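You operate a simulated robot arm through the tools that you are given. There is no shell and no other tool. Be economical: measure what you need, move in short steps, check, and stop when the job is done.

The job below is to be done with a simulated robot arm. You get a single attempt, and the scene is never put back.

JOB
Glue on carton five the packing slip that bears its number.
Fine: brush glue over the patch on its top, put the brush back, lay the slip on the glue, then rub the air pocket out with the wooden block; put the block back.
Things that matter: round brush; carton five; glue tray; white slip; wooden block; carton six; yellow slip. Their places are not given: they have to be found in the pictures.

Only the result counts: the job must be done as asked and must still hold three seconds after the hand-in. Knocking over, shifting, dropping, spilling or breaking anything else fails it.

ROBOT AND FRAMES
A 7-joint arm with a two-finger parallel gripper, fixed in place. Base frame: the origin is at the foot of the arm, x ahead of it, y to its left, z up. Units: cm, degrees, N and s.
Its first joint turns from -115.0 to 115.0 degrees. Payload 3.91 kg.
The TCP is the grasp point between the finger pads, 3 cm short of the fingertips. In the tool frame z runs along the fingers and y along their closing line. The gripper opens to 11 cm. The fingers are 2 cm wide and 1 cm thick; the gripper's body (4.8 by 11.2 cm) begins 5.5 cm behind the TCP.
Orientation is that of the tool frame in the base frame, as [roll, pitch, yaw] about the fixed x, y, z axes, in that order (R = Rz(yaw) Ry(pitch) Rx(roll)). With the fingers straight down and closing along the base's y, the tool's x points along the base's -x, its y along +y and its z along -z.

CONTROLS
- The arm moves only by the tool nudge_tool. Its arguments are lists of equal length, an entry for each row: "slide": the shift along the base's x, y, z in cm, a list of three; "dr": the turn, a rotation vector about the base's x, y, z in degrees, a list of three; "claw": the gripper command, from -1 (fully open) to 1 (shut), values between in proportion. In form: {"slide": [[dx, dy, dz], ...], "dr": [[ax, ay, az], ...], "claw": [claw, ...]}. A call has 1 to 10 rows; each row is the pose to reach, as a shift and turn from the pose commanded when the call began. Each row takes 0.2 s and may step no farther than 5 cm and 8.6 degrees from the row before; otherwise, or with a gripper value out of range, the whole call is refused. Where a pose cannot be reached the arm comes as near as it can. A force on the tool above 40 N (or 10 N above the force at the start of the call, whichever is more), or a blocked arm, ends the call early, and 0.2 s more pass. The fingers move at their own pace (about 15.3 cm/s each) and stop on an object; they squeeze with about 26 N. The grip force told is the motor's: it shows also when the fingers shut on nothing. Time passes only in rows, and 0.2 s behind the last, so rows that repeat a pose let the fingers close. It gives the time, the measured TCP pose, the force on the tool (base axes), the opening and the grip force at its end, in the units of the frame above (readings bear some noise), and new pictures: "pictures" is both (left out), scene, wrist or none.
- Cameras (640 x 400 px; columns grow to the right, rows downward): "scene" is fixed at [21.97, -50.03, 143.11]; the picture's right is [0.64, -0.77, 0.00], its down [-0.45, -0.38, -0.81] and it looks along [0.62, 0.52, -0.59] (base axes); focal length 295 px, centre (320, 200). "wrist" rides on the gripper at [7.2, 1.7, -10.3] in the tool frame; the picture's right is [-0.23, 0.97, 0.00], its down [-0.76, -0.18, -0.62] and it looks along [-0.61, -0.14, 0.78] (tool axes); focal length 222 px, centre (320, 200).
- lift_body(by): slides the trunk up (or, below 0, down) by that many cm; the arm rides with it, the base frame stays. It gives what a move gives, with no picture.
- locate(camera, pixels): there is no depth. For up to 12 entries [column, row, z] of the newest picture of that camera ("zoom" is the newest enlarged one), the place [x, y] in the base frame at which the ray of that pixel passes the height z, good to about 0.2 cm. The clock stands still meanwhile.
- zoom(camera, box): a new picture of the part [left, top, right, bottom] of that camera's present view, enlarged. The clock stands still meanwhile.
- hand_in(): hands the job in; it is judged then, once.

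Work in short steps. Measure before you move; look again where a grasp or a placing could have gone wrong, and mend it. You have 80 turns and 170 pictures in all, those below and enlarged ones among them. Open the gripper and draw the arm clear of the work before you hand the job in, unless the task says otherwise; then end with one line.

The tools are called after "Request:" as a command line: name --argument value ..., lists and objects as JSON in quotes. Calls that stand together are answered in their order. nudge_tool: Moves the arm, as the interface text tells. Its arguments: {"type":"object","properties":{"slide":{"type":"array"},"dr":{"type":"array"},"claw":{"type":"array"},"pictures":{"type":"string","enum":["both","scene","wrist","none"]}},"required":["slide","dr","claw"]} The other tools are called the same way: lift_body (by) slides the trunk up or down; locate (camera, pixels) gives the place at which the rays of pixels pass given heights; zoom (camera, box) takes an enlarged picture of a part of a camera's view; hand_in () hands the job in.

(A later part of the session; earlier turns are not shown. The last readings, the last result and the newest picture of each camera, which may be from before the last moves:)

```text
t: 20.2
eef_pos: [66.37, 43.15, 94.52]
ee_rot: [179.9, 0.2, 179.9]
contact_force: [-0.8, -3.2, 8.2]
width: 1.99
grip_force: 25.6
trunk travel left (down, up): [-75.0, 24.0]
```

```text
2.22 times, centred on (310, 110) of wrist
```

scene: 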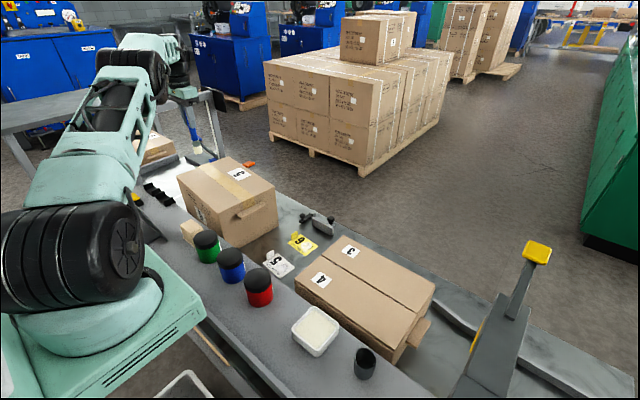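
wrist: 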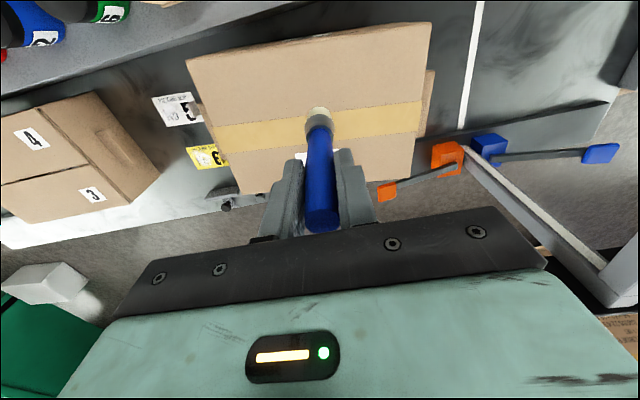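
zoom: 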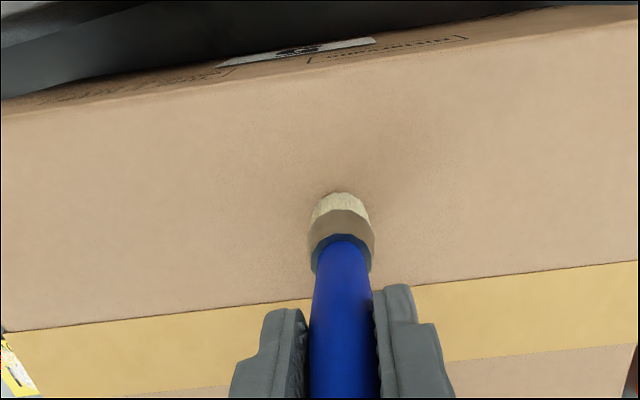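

Light contact (8 N). I make a first short stroke along the carton's long axis to see whether glue shows.

Request:
nudge_tool --slide '[[0.1, 1.2, 0], [0.2, 2.4, 0], [0.35, 3.6, 0], [0.5, 4.8, 0], [0.35, 3.6, 0], [0.2, 2.4, 0], [0.1, 1.2, 0], [0, 0, 0]]' --dr '[[0, 0, 0], [0, 0, 0], [0, 0, 0], [0, 0, 0], [0, 0, 0], [0, 0, 0], [0, 0, 0], [0, 0, 0]]' --claw '[1, 1, 1, 1, 1, 1, 1, 1]' --pictures "none"

Request:
zoom --camera "wrist" --box '[180, 20, 440, 200]'

Request:
zoom --camera "scene" --box '[170, 145, 290, 220]'

```text
t: 22.0
eef_pos: [66.92, 44.31, 94.6]
ee_rot: [-180.0, 0.0, -180.0]
contact_force: [-2.4, 2.6, 11.5]
width: 2.04
grip_force: 26.2
out of reach, approached as far as the arm can: row 2, 3, 4, 5, 6, 7, 8
trunk travel left (down, up): [-75.0, 24.0]
```

```text
2.22 times, centred on (310, 110) of wrist
```

zoom: 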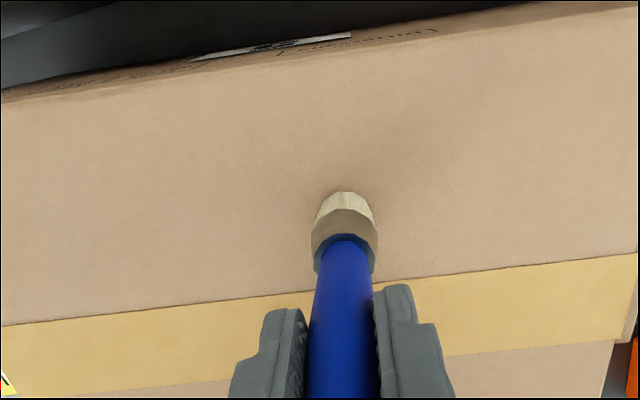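

```text
5.33 times, centred on (230, 182) of scene
```

zoom: 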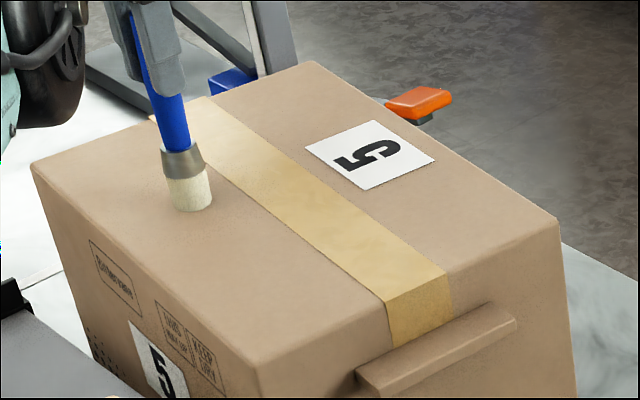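

No glue shows there, and the reach ends at radius 80 at this height; a lower trunk should extend it. I lift the brush well up first, then lower the trunk by 15.

Request:
nudge_tool --slide '[[0, -0.5, 3], [0, -1, 7.5], [0, -1.5, 12], [0, -1.5, 16.5], [0, -1.5, 21]]' --dr '[[0, 0, 0], [0, 0, 0], [0, 0, 0], [0, 0, 0], [0, 0, 0]]' --claw '[1, 1, 1, 1, 1]'

Request:
zoom --camera "scene" --box '[180, 160, 244, 200]'

```text
t: 23.2
eef_pos: [66.53, 41.98, 115.05]
ee_rot: [-179.9, -0.1, -180.0]
contact_force: [0.7, 0.4, -1.2]
width: 2.06
grip_force: 26.2
out of reach, approached as far as the arm can: row 1, 2, 3, 5
trunk travel left (down, up): [-75.0, 24.0]
```

scene: 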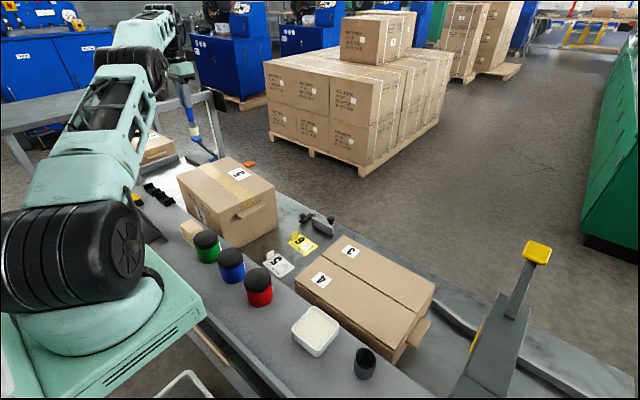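
wrist: 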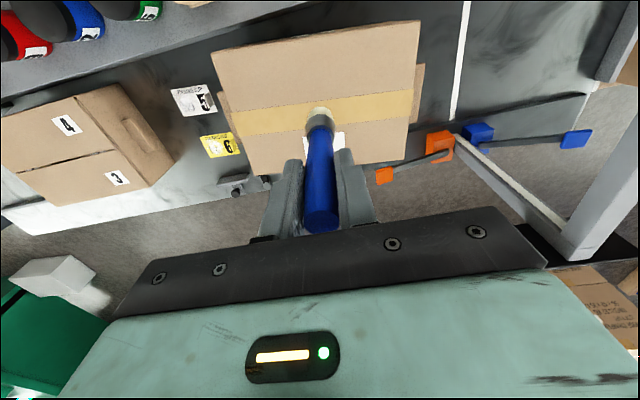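

```text
10.00 times, centred on (212, 180) of scene
```

zoom: 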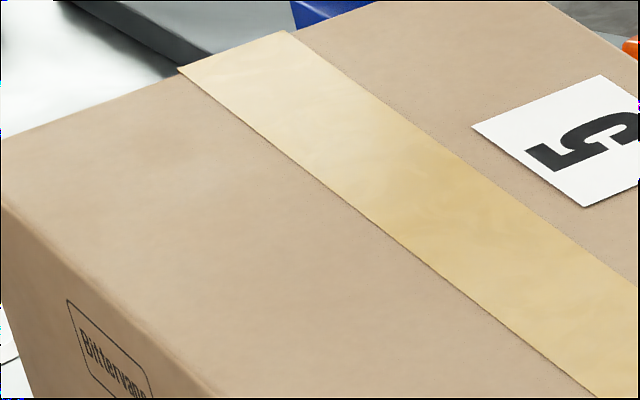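

Nothing visible on the top. The brush now hangs high (tip ≈102); I lower the trunk 12 cm and check the readings.

Request:
lift_body --by -12

Request:
nudge_tool --slide '[[2, 0, 0], [4, 0, 0], [6, 0, 0], [8, 0, 0]]' --dr '[[0, 0, 0], [0, 0, 0], [0, 0, 0], [0, 0, 0]]' --claw '[1, 1, 1, 1]'

```text
t: 24.7
eef_pos: [66.4, 42.13, 103.07]
ee_rot: [-180.0, -0.1, -180.0]
contact_force: [0.2, -0.4, -1.2]
width: 2.02
grip_force: 25.7
trunk travel left (down, up): [-63.0, 36.0]
```

```text
t: 25.7
eef_pos: [70.71, 38.69, 102.07]
ee_rot: [180.0, -0.1, -179.9]
contact_force: [-0.6, -0.2, -1.0]
width: 2.01
grip_force: 25.9
out of reach, approached as far as the arm can: row 1, 2, 3, 4
trunk travel left (down, up): [-63.0, 36.0]
```

scene: 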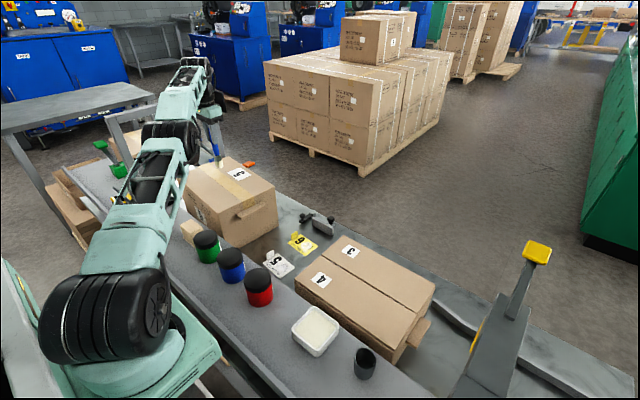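
wrist: 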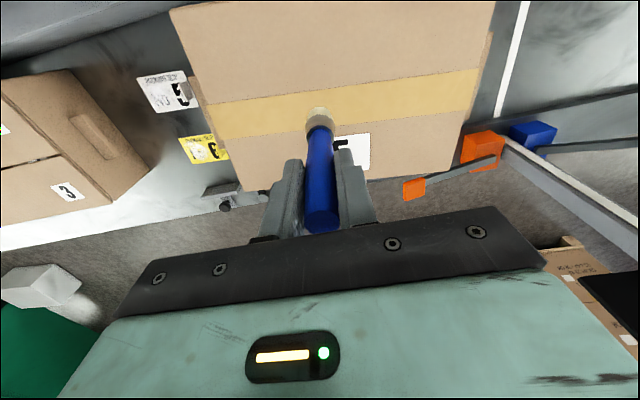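

Reach is limited (radius ≈81 here) with the tool straight down, so I tilt the brush outward 20° about y, which puts the tip ≈4.4 cm beyond the TCP, aiming above the top's centre (73.5,42).

Request:
nudge_tool --slide '[[-1, 1, 0], [-1.6, 2.2, 0], [-1.6, 3.3, 0], [-1.6, 3.3, -3]]' --dr '[[0, -7, 0], [0, -14, 0], [0, -20, 0], [0, -20, 0]]' --claw '[1, 1, 1, 1]'

Request:
zoom --camera "scene" --box '[170, 145, 290, 220]'

```text
t: 26.7
eef_pos: [71.39, 44.68, 99.77]
ee_rot: [-179.9, 19.9, 180.0]
contact_force: [-0.1, 0.3, -1.0]
width: 2.0
grip_force: 26.3
out of reach, approached as far as the arm can: row 1, 2, 3, 4
trunk travel left (down, up): [-63.0, 36.0]
```

scene: 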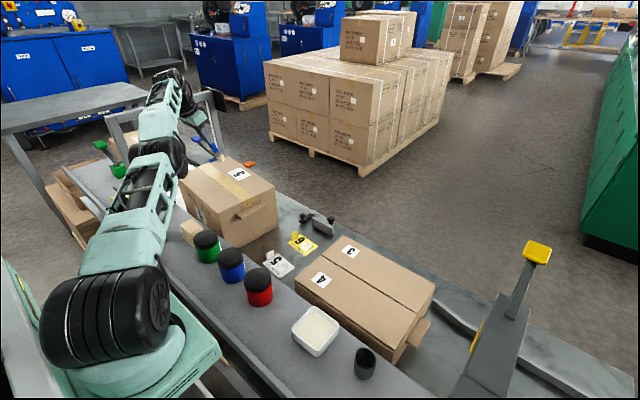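
wrist: 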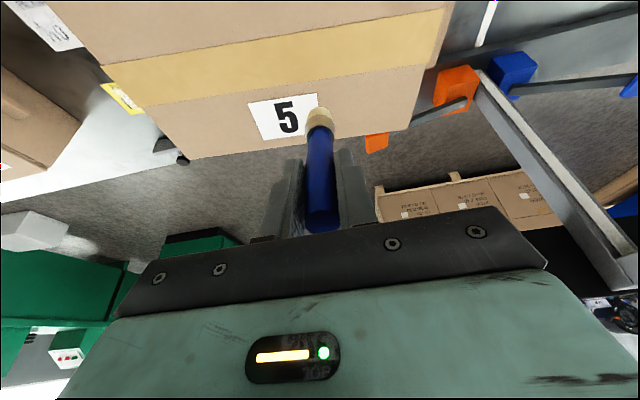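

```text
5.33 times, centred on (230, 182) of scene
```

zoom: 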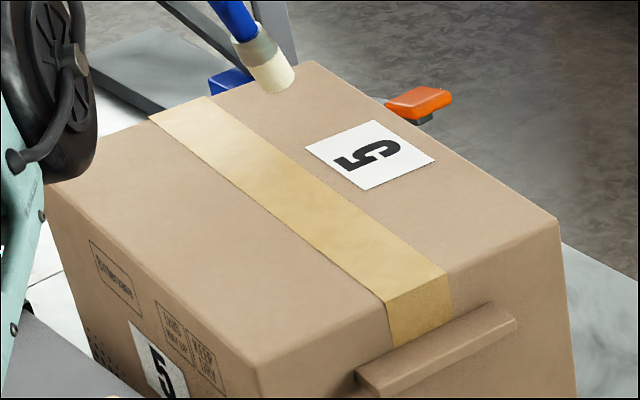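

The brush tip now is over the far half and the IK drifts, apparently since the yaw is skewed to the arm's azimuth. I raise, retreat and yaw the tool +32° so that it lies in the arm's radial plane.

Request:
nudge_tool --slide '[[-3, -3, 2], [-6, -6, 3], [-9, -8, 4], [-12, -10, 4], [-12, -10, 4], [-12, -10, 4]]' --dr '[[0, 0, 0], [0, 0, 8], [0, 0, 16], [0, 0, 24], [0, 0, 32], [0, 0, 32]]' --claw '[1, 1, 1, 1, 1, 1]'

```text
t: 28.1
eef_pos: [68.77, 47.0, 108.13]
ee_rot: [-180.0, 19.9, -147.9]
contact_force: [0.1, 0.0, 0.3]
width: 2.03
grip_force: 26.4
out of reach, approached as far as the arm can: row 1, 2, 3, 4, 5, 6
trunk travel left (down, up): [-63.0, 36.0]
```

scene: 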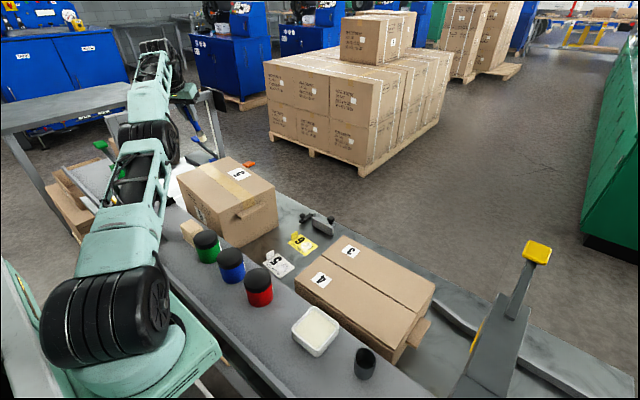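
wrist: 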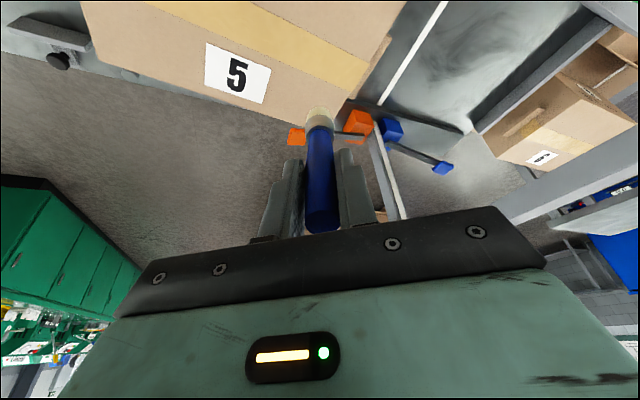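

The arm is stretched straight and the solver is stuck near that; I command a longer retreat inward, step by step, keeping height.

Request:
nudge_tool --slide '[[-3, -4, 0], [-6, -8, 0], [-9, -12, 0], [-12, -16, 0], [-15, -20, 0], [-18, -24, 0]]' --dr '[[0, 0, 0], [0, 0, 0], [0, 0, 0], [0, 0, 0], [0, 0, 0], [0, 0, 0]]' --claw '[1, 1, 1, 1, 1, 1]'

```text
t: 29.5
eef_pos: [65.45, 43.2, 120.12]
ee_rot: [-179.9, 19.8, -148.1]
contact_force: [-0.1, 0.4, -0.8]
width: 2.02
grip_force: 25.6
out of reach, approached as far as the arm can: row 1, 2, 3, 4, 5, 6
trunk travel left (down, up): [-63.0, 36.0]
```

scene: 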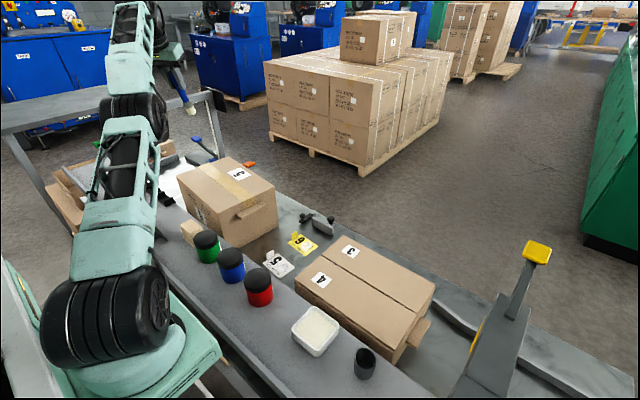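
wrist: 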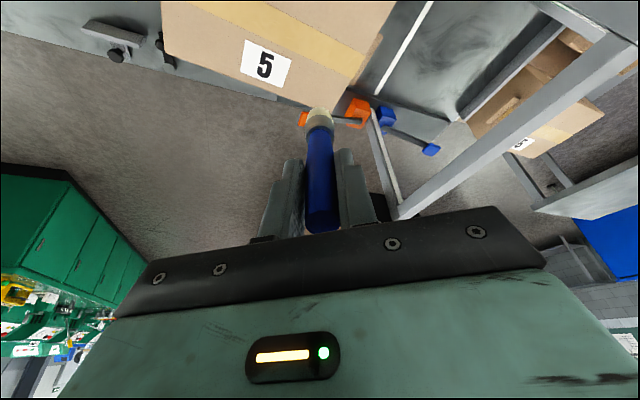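

The arm is still fully straight. The outward tilt favours that; I untilt (rotate +20° about the axis perpendicular to the radial plane) and past it while pulling inward, which should bend the elbow.

Request:
nudge_tool --slide '[[-3, -2, 0], [-6, -4, 0], [-9, -6, 0], [-12, -8, 0], [-16, -10, 0], [-20, -12, 0]]' --dr '[[-4.2, 6.8, 0], [-8.4, 13.6, 0], [-12.6, 20.4, 0], [-16.8, 27.2, 0], [-20, 32, 0], [-20, 32, 0]]' --claw '[1, 1, 1, 1, 1, 1]'

```text
t: 30.9
eef_pos: [45.59, 31.19, 119.56]
ee_rot: [-179.9, -17.8, -148.1]
contact_force: [0.7, 0.3, -1.0]
width: 2.04
grip_force: 25.9
out of reach, approached as far as the arm can: row 1, 2, 3
trunk travel left (down, up): [-63.0, 36.0]
```

scene: 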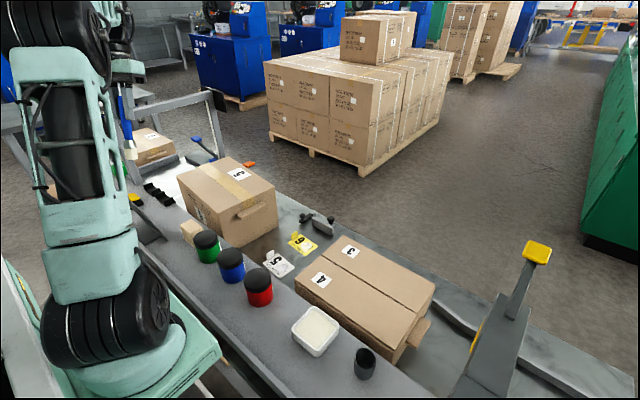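
wrist: 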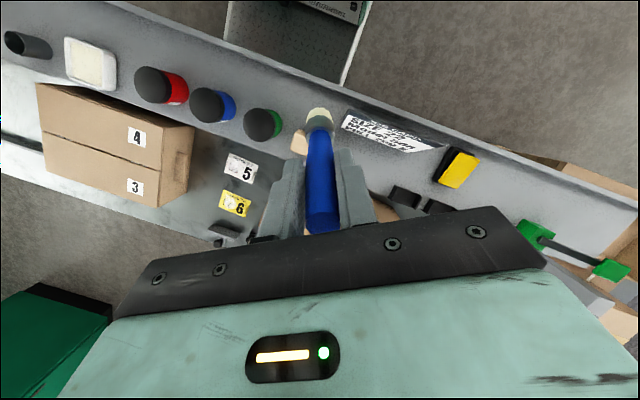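

Free again: elbow bent, TCP (45.6,31.2,119.6). Now I approach with the radial yaw and a 20° outward tilt, ending with the tip ≈5 cm over the tape's middle.

Request:
nudge_tool --slide '[[3.3, 1.1, -2.9], [6.6, 2.2, -5.8], [9.9, 3.3, -8.7], [13.2, 4.4, -11.6], [16.5, 5.5, -14.5], [19.8, 6.6, -17.4], [23.4, 7.8, -20.5]]' --dr '[[2.9, -4.6, 0], [5.7, -9.1, 0], [8.6, -13.7, 0], [11.4, -18.3, 0], [14.3, -22.9, 0], [17.1, -27.4, 0], [20, -32, 0]]' --claw '[1, 1, 1, 1, 1, 1, 1]'

Request:
zoom --camera "scene" --box '[170, 145, 290, 220]'

```text
t: 32.5
eef_pos: [68.8, 38.99, 99.38]
ee_rot: [179.9, 20.2, -148.0]
contact_force: [-0.5, -0.4, 0.1]
width: 2.04
grip_force: 26.1
trunk travel left (down, up): [-63.0, 36.0]
```

scene: 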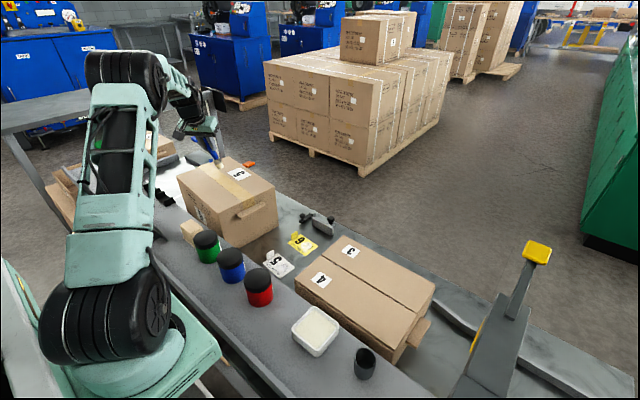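
wrist: 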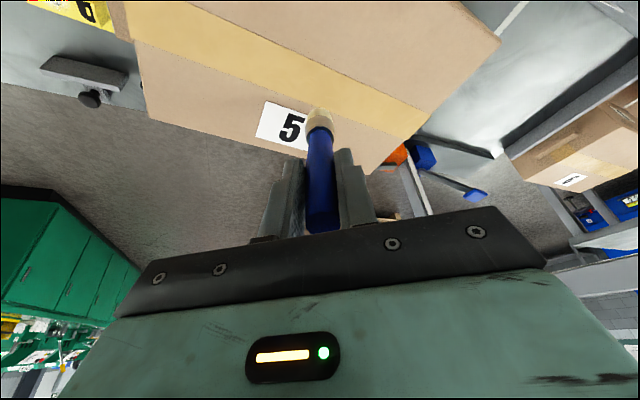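

```text
5.33 times, centred on (230, 182) of scene
```

zoom: 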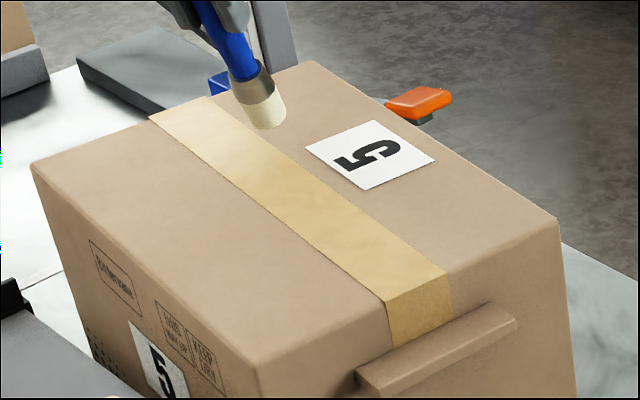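

No reach problems now. I lower to light contact at the tape's middle and make a short stroke to see whether glue shows.

Request:
nudge_tool --slide '[[0.6, 0.4, -2.5], [0.8, 0.6, -4.3], [0.8, 0.6, -4.9], [0.8, 0.6, -5.3], [0.9, 1.8, -5.3], [1.0, 3, -5.3], [0.9, 1.8, -5.3], [0.8, 0.6, -5.3]]' --dr '[[0, 0, 0], [0, 0, 0], [0, 0, 0], [0, 0, 0], [0, 0, 0], [0, 0, 0], [0, 0, 0], [0, 0, 0]]' --claw '[1, 1, 1, 1, 1, 1, 1, 1]' --pictures "none"

Request:
zoom --camera "scene" --box '[170, 145, 290, 220]'

Request:
zoom --camera "wrist" --box '[200, 20, 440, 180]'

```text
t: 34.3
eef_pos: [69.52, 39.48, 93.89]
ee_rot: [179.9, 20.1, -148.0]
contact_force: [0.2, 2.1, 8.5]
width: 2.05
grip_force: 25.3
trunk travel left (down, up): [-63.0, 36.0]
```

```text
5.33 times, centred on (230, 182) of scene
```

zoom: 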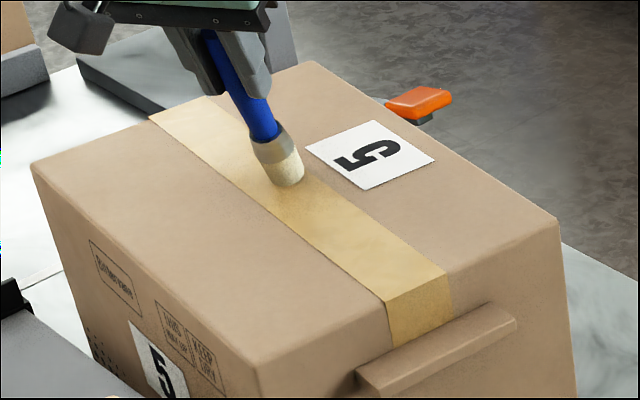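

```text
2.50 times, centred on (320, 100) of wrist
```

zoom: 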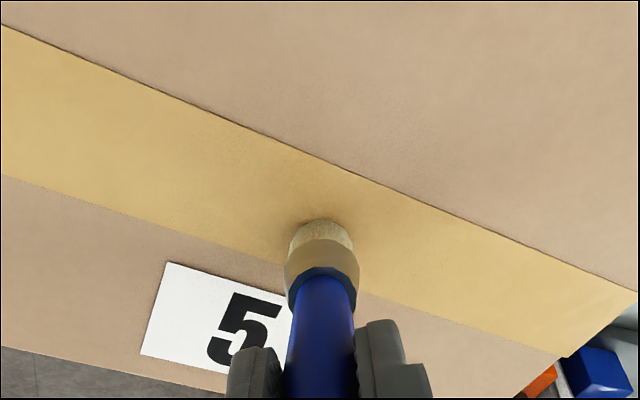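

Contact 8.5 N but no glue to be seen on the tape either. I lift, shift to the near plain half and make a long stroke there (tip y from 43 to 50, then to 31).

Request:
nudge_tool --slide '[[-1.5, 0.3, 1.5], [-5, 0.9, 1.5], [-6.8, 1.2, 0.6], [-6.8, 1.2, -0.1], [-6.6, 3.2, -0.1], [-6.4, 5.2, -0.1], [-6.2, 7.2, -0.1], [-6.1, 8.5, -0.1]]' --dr '[[0, 0, 0], [0, 0, 0], [0, 0, 0], [0, 0, 0], [0, 0, 0], [0, 0, 0], [0, 0, 0], [0, 0, 0]]' --claw '[1, 1, 1, 1, 1, 1, 1, 1]' --pictures "none"

Request:
nudge_tool --slide '[[-0.3, -2.5, 0], [-0.5, -5, 0], [-0.7, -7.5, 0], [-0.9, -10, 0], [-1.1, -12.5, 0], [-1.3, -15, 0], [-1.5, -17.5, 0], [-1.7, -20, 0]]' --dr '[[0, 0, 0], [0, 0, 0], [0, 0, 0], [0, 0, 0], [0, 0, 0], [0, 0, 0], [0, 0, 0], [0, 0, 0]]' --claw '[1, 1, 1, 1, 1, 1, 1, 1]' --pictures "none"

Request:
zoom --camera "scene" --box '[170, 145, 290, 220]'

Request:
zoom --camera "wrist" --box '[160, 0, 480, 200]'

```text
t: 36.1
eef_pos: [63.59, 47.94, 93.89]
ee_rot: [179.9, 20.1, -148.1]
contact_force: [0.6, -2.1, 10.3]
width: 2.04
grip_force: 26.0
trunk travel left (down, up): [-63.0, 36.0]
```

```text
t: 37.9
eef_pos: [61.81, 27.82, 93.94]
ee_rot: [180.0, 20.0, -148.1]
contact_force: [0.3, 2.3, 13.3]
width: 2.06
grip_force: 25.7
trunk travel left (down, up): [-63.0, 36.0]
```

```text
5.33 times, centred on (230, 182) of scene
```

zoom: 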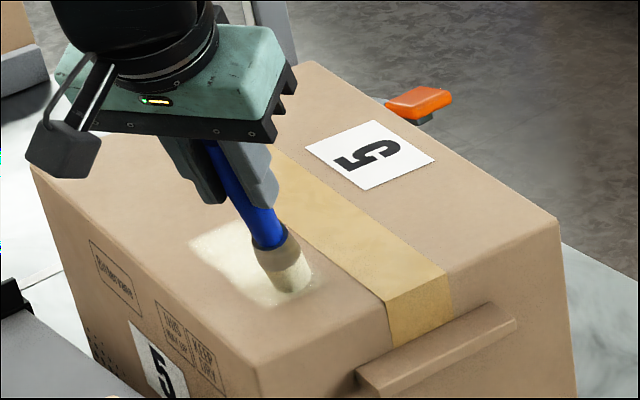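

```text
2.00 times, centred on (320, 100) of wrist
```

zoom: 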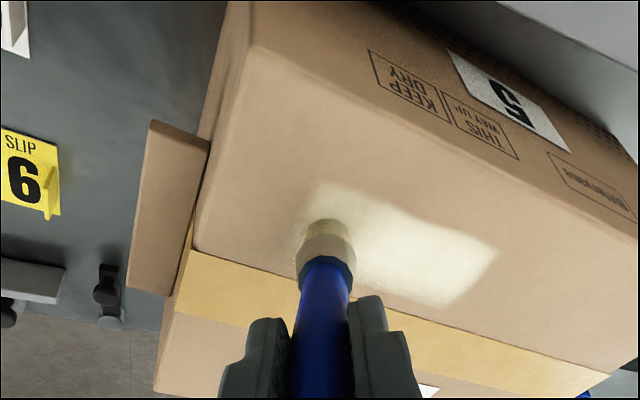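

Glue shows: a patch on the near half toward −y. I measure its outline in this enlarged wrist view.

Request:
locate --camera "zoom" --pixels '[[320, 183, 81.4], [497, 248, 81.4], [447, 306, 81.4], [355, 262, 81.4], [296, 240, 81.4], [195, 245, 81.4], [250, 45, 81.4]]'

Request:
locate --camera "scene" --pixels '[[204.5, 190, 81.4], [213.5, 186, 81.4], [222, 202, 81.4], [231, 197, 81.4]]'

```text
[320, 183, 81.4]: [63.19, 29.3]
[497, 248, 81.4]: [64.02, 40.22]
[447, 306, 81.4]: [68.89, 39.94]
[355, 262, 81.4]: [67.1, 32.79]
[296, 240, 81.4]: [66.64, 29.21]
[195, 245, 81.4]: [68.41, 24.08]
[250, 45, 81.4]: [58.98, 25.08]
```

```text
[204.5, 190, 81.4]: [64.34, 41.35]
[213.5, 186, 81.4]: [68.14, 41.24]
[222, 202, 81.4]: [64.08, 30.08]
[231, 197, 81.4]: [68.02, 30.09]
```

Painted so far x≈63–69, y≈29–40. I add strokes on both sides (tip lines ±2.2 cm in x, y from 28.5 to 42) to fill the whole patch.

Request:
nudge_tool --slide '[[1, -0.8, 0], [2.1, -1.3, 0], [2.3, 1, 0], [2.5, 3.5, 0], [2.7, 6, 0], [2.9, 8.5, 0], [3.2, 11.5, 0], [1.2, 11.7, 0], [-1, 11.8, 0]]' --dr '[[0, 0, 0], [0, 0, 0], [0, 0, 0], [0, 0, 0], [0, 0, 0], [0, 0, 0], [0, 0, 0], [0, 0, 0], [0, 0, 0]]' --claw '[1, 1, 1, 1, 1, 1, 1, 1, 1]' --pictures "none"

Request:
nudge_tool --slide '[[-0.2, -2.5, 0], [-0.4, -5, 0], [-0.6, -7.5, 0], [-0.9, -10, 0], [-1.2, -13, 0], [-1.2, -13, 3], [-1.2, -13, 7], [-1.2, -13, 11]]' --dr '[[0, 0, 0], [0, 0, 0], [0, 0, 0], [0, 0, 0], [0, 0, 0], [0, 0, 0], [0, 0, 0], [0, 0, 0]]' --claw '[1, 1, 1, 1, 1, 1, 1, 1]'

Request:
zoom --camera "scene" --box '[170, 145, 290, 220]'

Request:
zoom --camera "wrist" --box '[160, 0, 480, 200]'

```text
t: 39.9
eef_pos: [60.84, 39.56, 93.78]
ee_rot: [-180.0, 19.8, -147.9]
contact_force: [-0.4, -0.4, 3.6]
width: 2.05
grip_force: 25.8
trunk travel left (down, up): [-63.0, 36.0]
```

```text
t: 41.7
eef_pos: [59.65, 26.67, 104.78]
ee_rot: [179.9, 20.0, -147.9]
contact_force: [-0.1, 1.0, 0.1]
width: 2.01
grip_force: 26.0
trunk travel left (down, up): [-63.0, 36.0]
```

scene: 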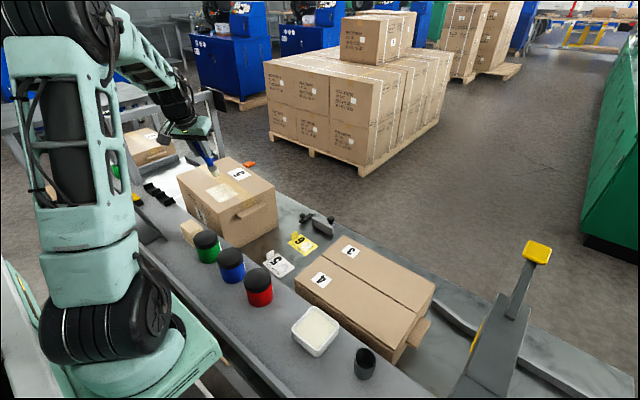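
wrist: 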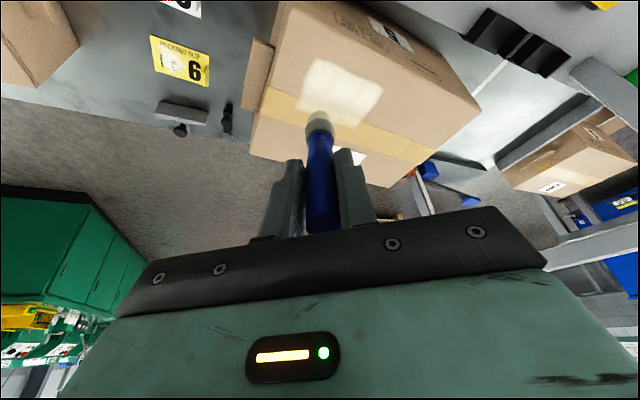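

```text
5.33 times, centred on (230, 182) of scene
```

zoom: 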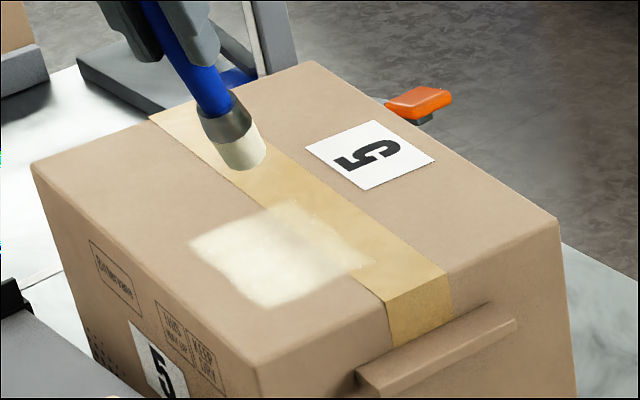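

```text
2.00 times, centred on (320, 100) of wrist
```

zoom: 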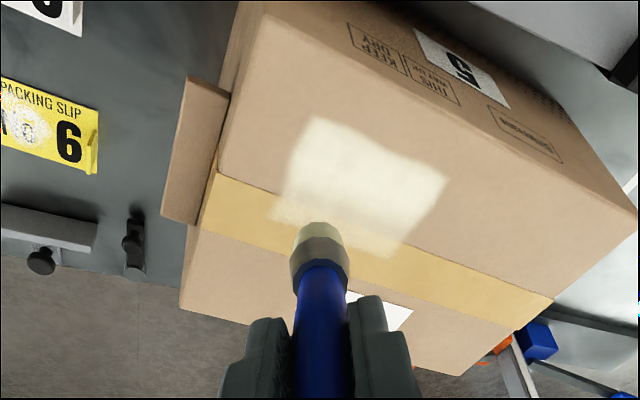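

The patch is well painted; I measure its four corners now in both views, to see whether its far edge (on the tape) is complete.

Request:
locate --camera "zoom" --pixels '[[315, 118, 81.4], [447, 178, 81.4], [388, 257, 81.4], [272, 218, 81.4]]'

Request:
zoom --camera "scene" --box '[200, 176, 248, 206]'

Request:
locate --camera "scene" --pixels '[[205.5, 190.5, 81.4], [219.7, 202.7, 81.4], [240.3, 194, 81.4], [224.4, 183, 81.4]]'

```text
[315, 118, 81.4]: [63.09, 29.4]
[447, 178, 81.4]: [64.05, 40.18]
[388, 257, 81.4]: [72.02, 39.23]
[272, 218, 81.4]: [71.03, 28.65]
```

```text
13.33 times, centred on (224, 191) of scene
```

zoom: 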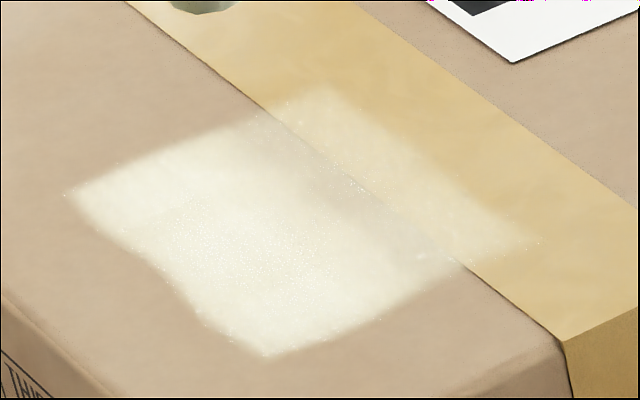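

```text
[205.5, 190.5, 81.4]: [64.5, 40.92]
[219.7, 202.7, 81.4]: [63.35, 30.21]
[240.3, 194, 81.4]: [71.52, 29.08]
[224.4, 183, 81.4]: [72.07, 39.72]
```

The patch is ≈8×10.8 cm, centre ≈(67.65,34.7), turned ≈5.7° like the carton. The far band looks thinner, so I make two more passes there (tip x≈70.3 and ≈67.5).

Request:
nudge_tool --slide '[[3.4, 0.5, -3], [6.8, 1, -6], [6.8, 1, -10], [6.8, 1, -10.95], [7, 3.5, -10.95], [7.2, 6, -10.95], [7.5, 8.5, -10.95], [7.7, 10.5, -10.95], [6, 10.7, -10.95], [4.3, 10.8, -10.95]]' --dr '[[0, 0, 0], [0, 0, 0], [0, 0, 0], [0, 0, 0], [0, 0, 0], [0, 0, 0], [0, 0, 0], [0, 0, 0], [0, 0, 0], [0, 0, 0]]' --claw '[1, 1, 1, 1, 1, 1, 1, 1, 1, 1]' --pictures "none"

Request:
nudge_tool --slide '[[-0.2, -2.5, 0], [-0.4, -5, 0], [-0.6, -7.5, 0], [-0.9, -10, 0], [-0.9, -10, 3], [-2, -12, 7], [-4, -14, 11], [-7, -17, 12]]' --dr '[[0, 0, 0], [0, 0, 0], [0, 0, 0], [0, 0, 0], [0, 0, 0], [0, 0, 0], [0, 0, 0], [0, 0, 0]]' --claw '[1, 1, 1, 1, 1, 1, 1, 1]'

Request:
zoom --camera "scene" --box '[200, 176, 248, 206]'

```text
t: 43.9
eef_pos: [64.07, 37.29, 94.0]
ee_rot: [-180.0, 20.0, -148.0]
contact_force: [-0.3, -1.2, -0.4]
width: 2.04
grip_force: 26.0
trunk travel left (down, up): [-63.0, 36.0]
```

```text
t: 45.7
eef_pos: [56.96, 20.39, 105.72]
ee_rot: [-179.9, 20.0, -148.0]
contact_force: [1.0, -0.5, 0.1]
width: 2.04
grip_force: 25.9
trunk travel left (down, up): [-63.0, 36.0]
```

scene: 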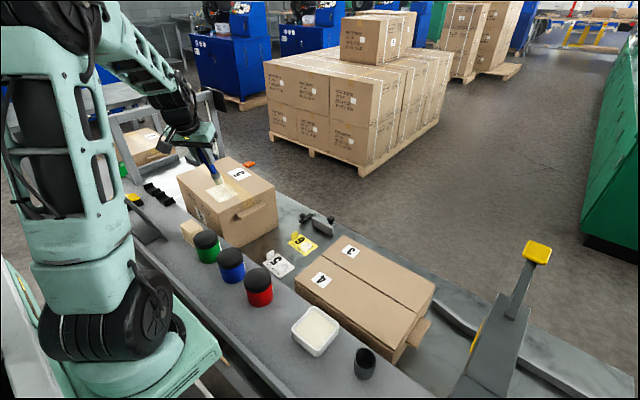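
wrist: 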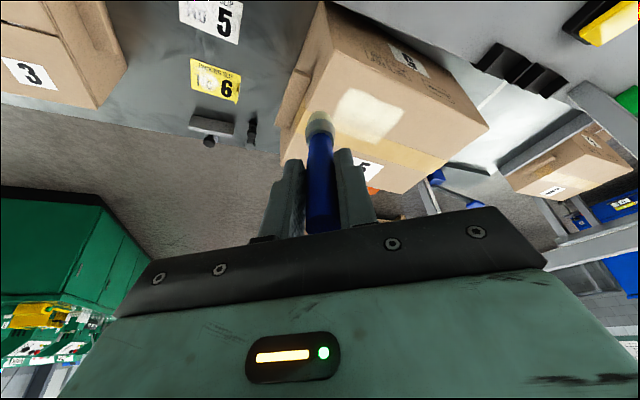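

```text
13.33 times, centred on (224, 191) of scene
```

zoom: 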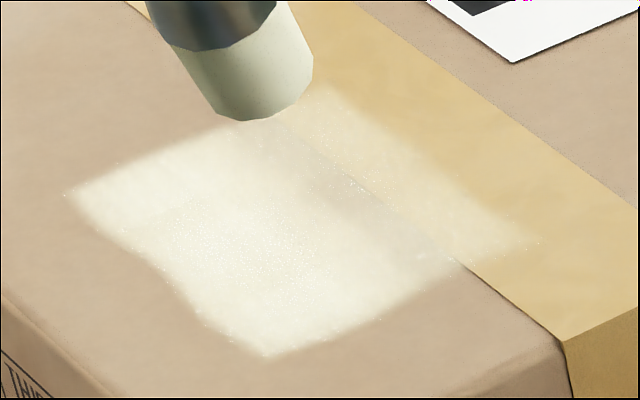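

The last pass barely touched (≈0 N) and the far band still looks thinner. I repeat it 0.4 cm lower with real contact.

Request:
nudge_tool --slide '[[3.2, 2.3, -2], [6.4, 4.6, -4], [9.5, 6.9, -6], [9.5, 6.9, -10], [9.5, 6.9, -12.2], [9.7, 9.4, -12.2], [9.9, 11.9, -12.2], [10.1, 14.4, -12.2], [10.3, 16.5, -12.2], [9.2, 16.6, -12.2]]' --dr '[[0, 0, 0], [0, 0, 0], [0, 0, 0], [0, 0, 0], [0, 0, 0], [0, 0, 0], [0, 0, 0], [0, 0, 0], [0, 0, 0], [0, 0, 0]]' --claw '[1, 1, 1, 1, 1, 1, 1, 1, 1, 1]' --pictures "none"

Request:
nudge_tool --slide '[[-0.2, -2.5, 0], [-0.4, -5, 0], [-0.6, -7.5, 0], [-0.9, -10, 0], [-2.2, -10, 0], [-2, -8, 0], [-1.8, -5.5, 0], [-1.5, -2.5, 0], [-1.3, 0, 0]]' --dr '[[0, 0, 0], [0, 0, 0], [0, 0, 0], [0, 0, 0], [0, 0, 0], [0, 0, 0], [0, 0, 0], [0, 0, 0], [0, 0, 0]]' --claw '[1, 1, 1, 1, 1, 1, 1, 1, 1]' --pictures "none"

Request:
nudge_tool --slide '[[0, -1, 3], [-1, -4, 6], [-3, -8, 9], [-5, -12, 11], [-7, -16, 12]]' --dr '[[0, 0, 0], [0, 0, 0], [0, 0, 0], [0, 0, 0], [0, 0, 0]]' --claw '[1, 1, 1, 1, 1]' --pictures "none"

Request:
zoom --camera "scene" --box '[200, 176, 248, 206]'

Request:
zoom --camera "wrist" --box '[260, 40, 460, 165]'

```text
t: 47.9
eef_pos: [66.0, 37.01, 93.78]
ee_rot: [-180.0, 20.0, -147.9]
contact_force: [0.6, 0.5, 2.7]
width: 2.03
grip_force: 26.0
trunk travel left (down, up): [-63.0, 36.0]
```

```text
t: 49.9
eef_pos: [64.78, 36.88, 93.62]
ee_rot: [180.0, 20.0, -148.1]
contact_force: [0.3, -2.3, 6.2]
width: 2.03
grip_force: 26.4
trunk travel left (down, up): [-63.0, 36.0]
```

```text
refused: row 3 steps farther than a row can; nothing moved
```

```text
13.33 times, centred on (224, 191) of scene
```

zoom: 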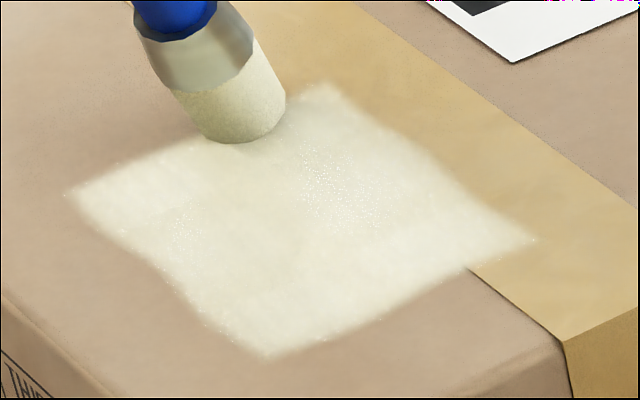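

```text
3.20 times, centred on (360, 102) of wrist
```

zoom: 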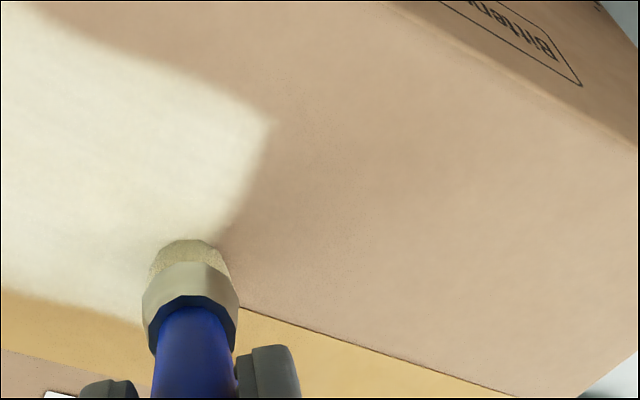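

Coverage is now full and even. I lift off, retreat and untilt the brush, keeping clear of everything.

Request:
nudge_tool --slide '[[0, -1, 3], [-1, -3.5, 6], [-3, -6.5, 9], [-5, -10, 11], [-7, -14, 12], [-9, -18, 12]]' --dr '[[0, 0, 0], [-2, 3.2, 0], [-4.2, 6.8, 0], [-6.4, 10.2, 0], [-8.6, 13.7, 0], [-10.6, 17, 0]]' --claw '[1, 1, 1, 1, 1, 1]' --pictures "none"

Request:
nudge_tool --slide '[[-0.5, -4.5, 0], [-1, -9, 0], [-2, -13.5, 0], [-3, -18, 0], [-4, -22.5, 0]]' --dr '[[0, 0, -6.4], [0, 0, -12.8], [0, 0, -19.2], [0, 0, -25.6], [0, 0, -32]]' --claw '[1, 1, 1, 1, 1]'

```text
t: 51.3
eef_pos: [56.0, 18.89, 105.69]
ee_rot: [180.0, 0.0, -148.0]
contact_force: [-0.4, -0.3, -1.4]
width: 2.04
grip_force: 25.9
trunk travel left (down, up): [-63.0, 36.0]
```

```text
t: 52.5
eef_pos: [51.66, -3.66, 105.55]
ee_rot: [180.0, -0.1, -180.0]
contact_force: [0.2, 1.1, -1.9]
width: 2.03
grip_force: 25.4
trunk travel left (down, up): [-63.0, 36.0]
```

scene: 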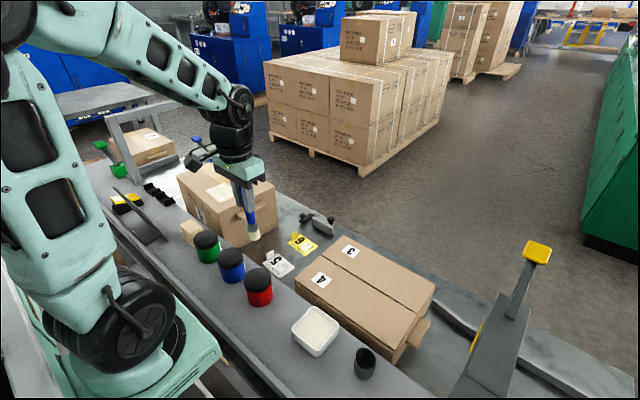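
wrist: 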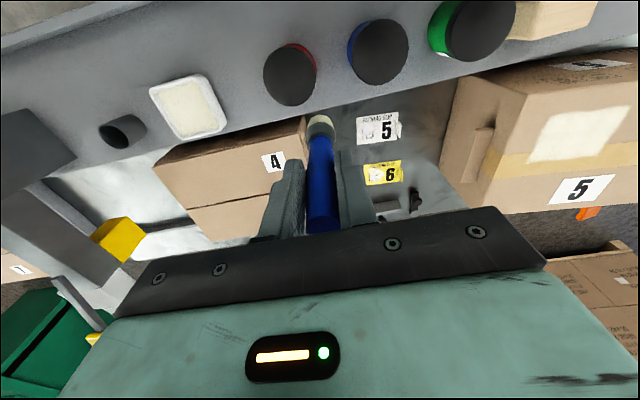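

Now along to above the cup at (50.75,-38.0).

Request:
nudge_tool --slide '[[0, -4.5, 0], [-0.2, -9, 0], [-0.3, -13.5, 0], [-0.4, -18, 0], [-0.5, -22.5, 0], [-0.6, -27, 0], [-0.8, -31, 0], [-0.9, -34.3, 0], [-0.9, -34.3, -3]]' --dr '[[0, 0, 0], [0, 0, 0], [0, 0, 0], [0, 0, 0], [0, 0, 0], [0, 0, 0], [0, 0, 0], [0, 0, 0], [0, 0, 0]]' --claw '[1, 1, 1, 1, 1, 1, 1, 1, 1]'

Request:
zoom --camera "wrist" --box '[240, 60, 400, 240]'

Request:
zoom --camera "scene" --box '[300, 280, 420, 390]'

```text
t: 54.5
eef_pos: [50.81, -37.94, 102.73]
ee_rot: [-180.0, 0.0, -180.0]
contact_force: [0.5, 0.1, -0.2]
width: 2.01
grip_force: 26.0
trunk travel left (down, up): [-63.0, 36.0]
```

scene: 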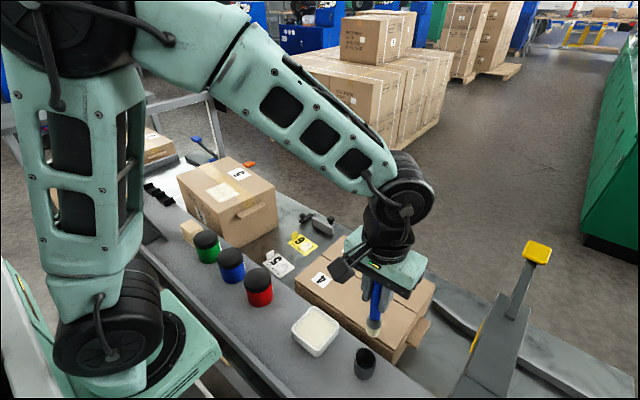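
wrist: 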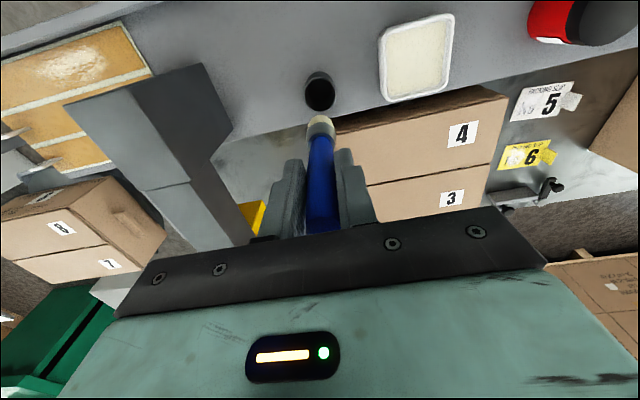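

```text
2.22 times, centred on (320, 150) of wrist
```

zoom: 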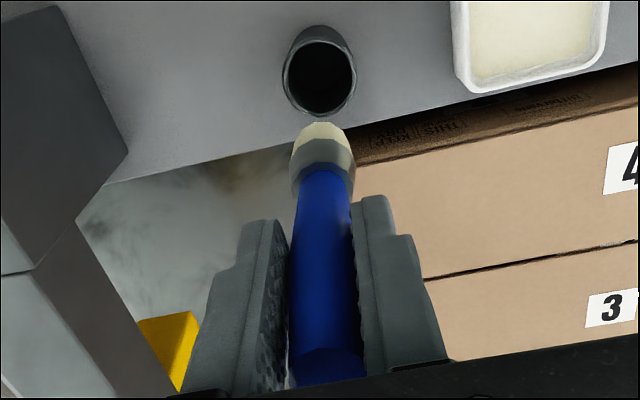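

```text
3.64 times, centred on (360, 335) of scene
```

zoom: 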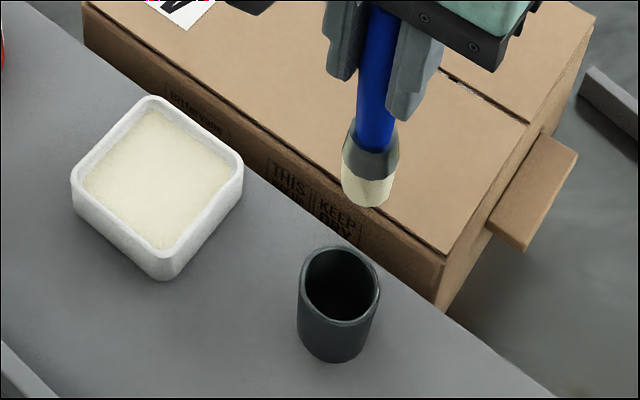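

The brush has pitched in the grip: its tip is ≈1 cm farther in +x than before (≈5°). I rotate the tool +5° about y to make it upright, and check.

Request:
nudge_tool --slide '[[0, 0, 0], [0, 0, 0]]' --dr '[[0, 5, 0], [0, 5, 0]]' --claw '[1, 1]' --pictures "none"

Request:
zoom --camera "scene" --box '[300, 280, 420, 390]'

Request:
zoom --camera "wrist" --box '[240, 60, 400, 240]'

```text
t: 55.1
eef_pos: [50.9, -37.84, 102.64]
ee_rot: [179.9, -5.1, 180.0]
contact_force: [-0.1, 0.1, -0.1]
width: 2.01
grip_force: 26.1
trunk travel left (down, up): [-63.0, 36.0]
```

```text
3.64 times, centred on (360, 335) of scene
```

zoom: 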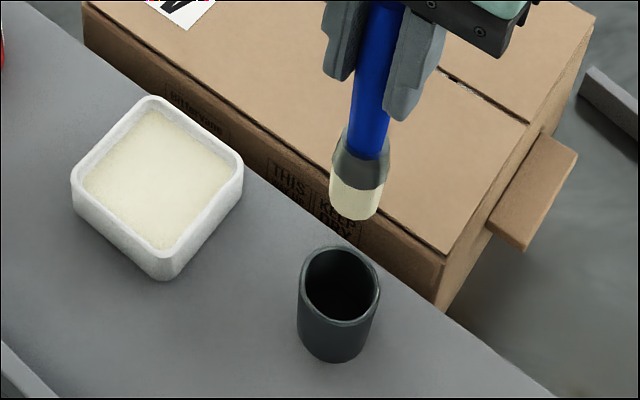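

```text
2.22 times, centred on (320, 150) of wrist
```

zoom: 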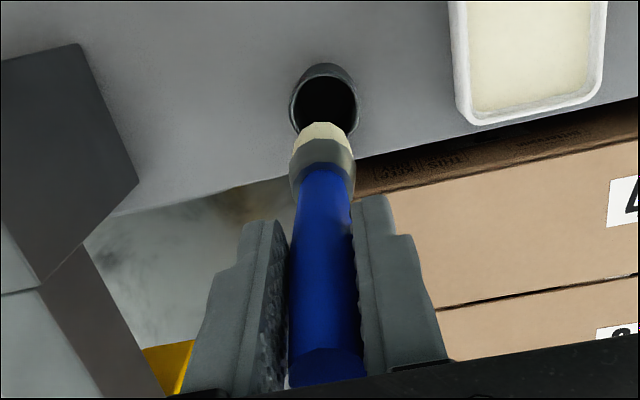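

The tip is now back on its original axis. I descend to TCP z≈92 and check entry into the cup.

Request:
nudge_tool --slide '[[0, 0, -4], [0, 0, -7], [0, 0, -9], [0, 0, -10.5]]' --dr '[[0, 0, 0], [0, 0, 0], [0, 0, 0], [0, 0, 0]]' --claw '[1, 1, 1, 1]' --pictures "none"

Request:
zoom --camera "scene" --box '[330, 320, 400, 390]'

Request:
zoom --camera "wrist" --box '[240, 60, 400, 240]'

```text
t: 56.1
eef_pos: [51.11, -37.66, 92.0]
ee_rot: [-180.0, -5.0, 180.0]
contact_force: [-0.1, 0.1, -0.6]
width: 2.02
grip_force: 25.6
trunk travel left (down, up): [-63.0, 36.0]
```

```text
5.71 times, centred on (365, 355) of scene
```

zoom: 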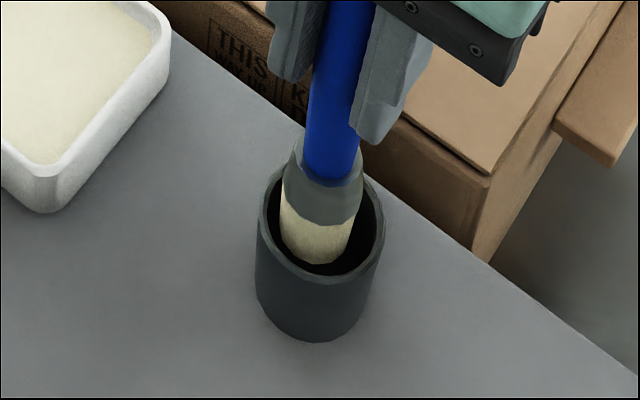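

```text
2.22 times, centred on (320, 150) of wrist
```

zoom: 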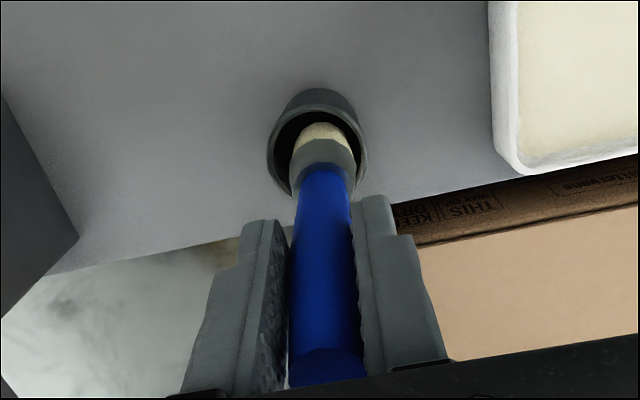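

It is inside the cup. I lower to z≈89 with a tiny correction, watching force.

Request:
nudge_tool --slide '[[-0.1, -0.15, -1], [-0.2, -0.2, -2], [-0.2, -0.2, -2.6], [-0.2, -0.2, -2.9]]' --dr '[[0, 0, 0], [0, 0, 0], [0, 0, 0], [0, 0, 0]]' --claw '[1, 1, 1, 1]' --pictures "none"

Request:
zoom --camera "scene" --box '[330, 320, 400, 390]'

```text
t: 57.1
eef_pos: [50.92, -37.88, 89.32]
ee_rot: [-180.0, -4.9, 180.0]
contact_force: [-0.3, -0.5, -1.4]
width: 2.04
grip_force: 25.9
trunk travel left (down, up): [-63.0, 36.0]
```

```text
5.71 times, centred on (365, 355) of scene
```

zoom: 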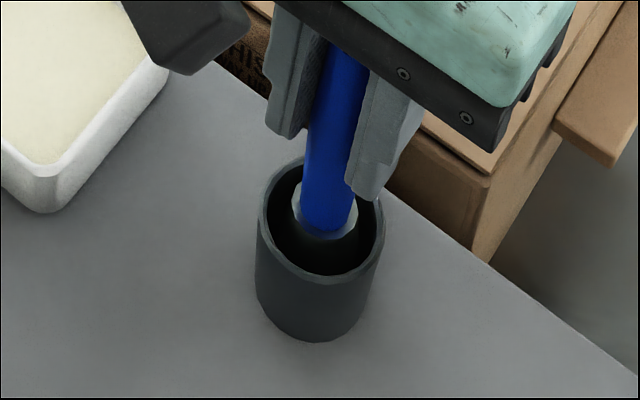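

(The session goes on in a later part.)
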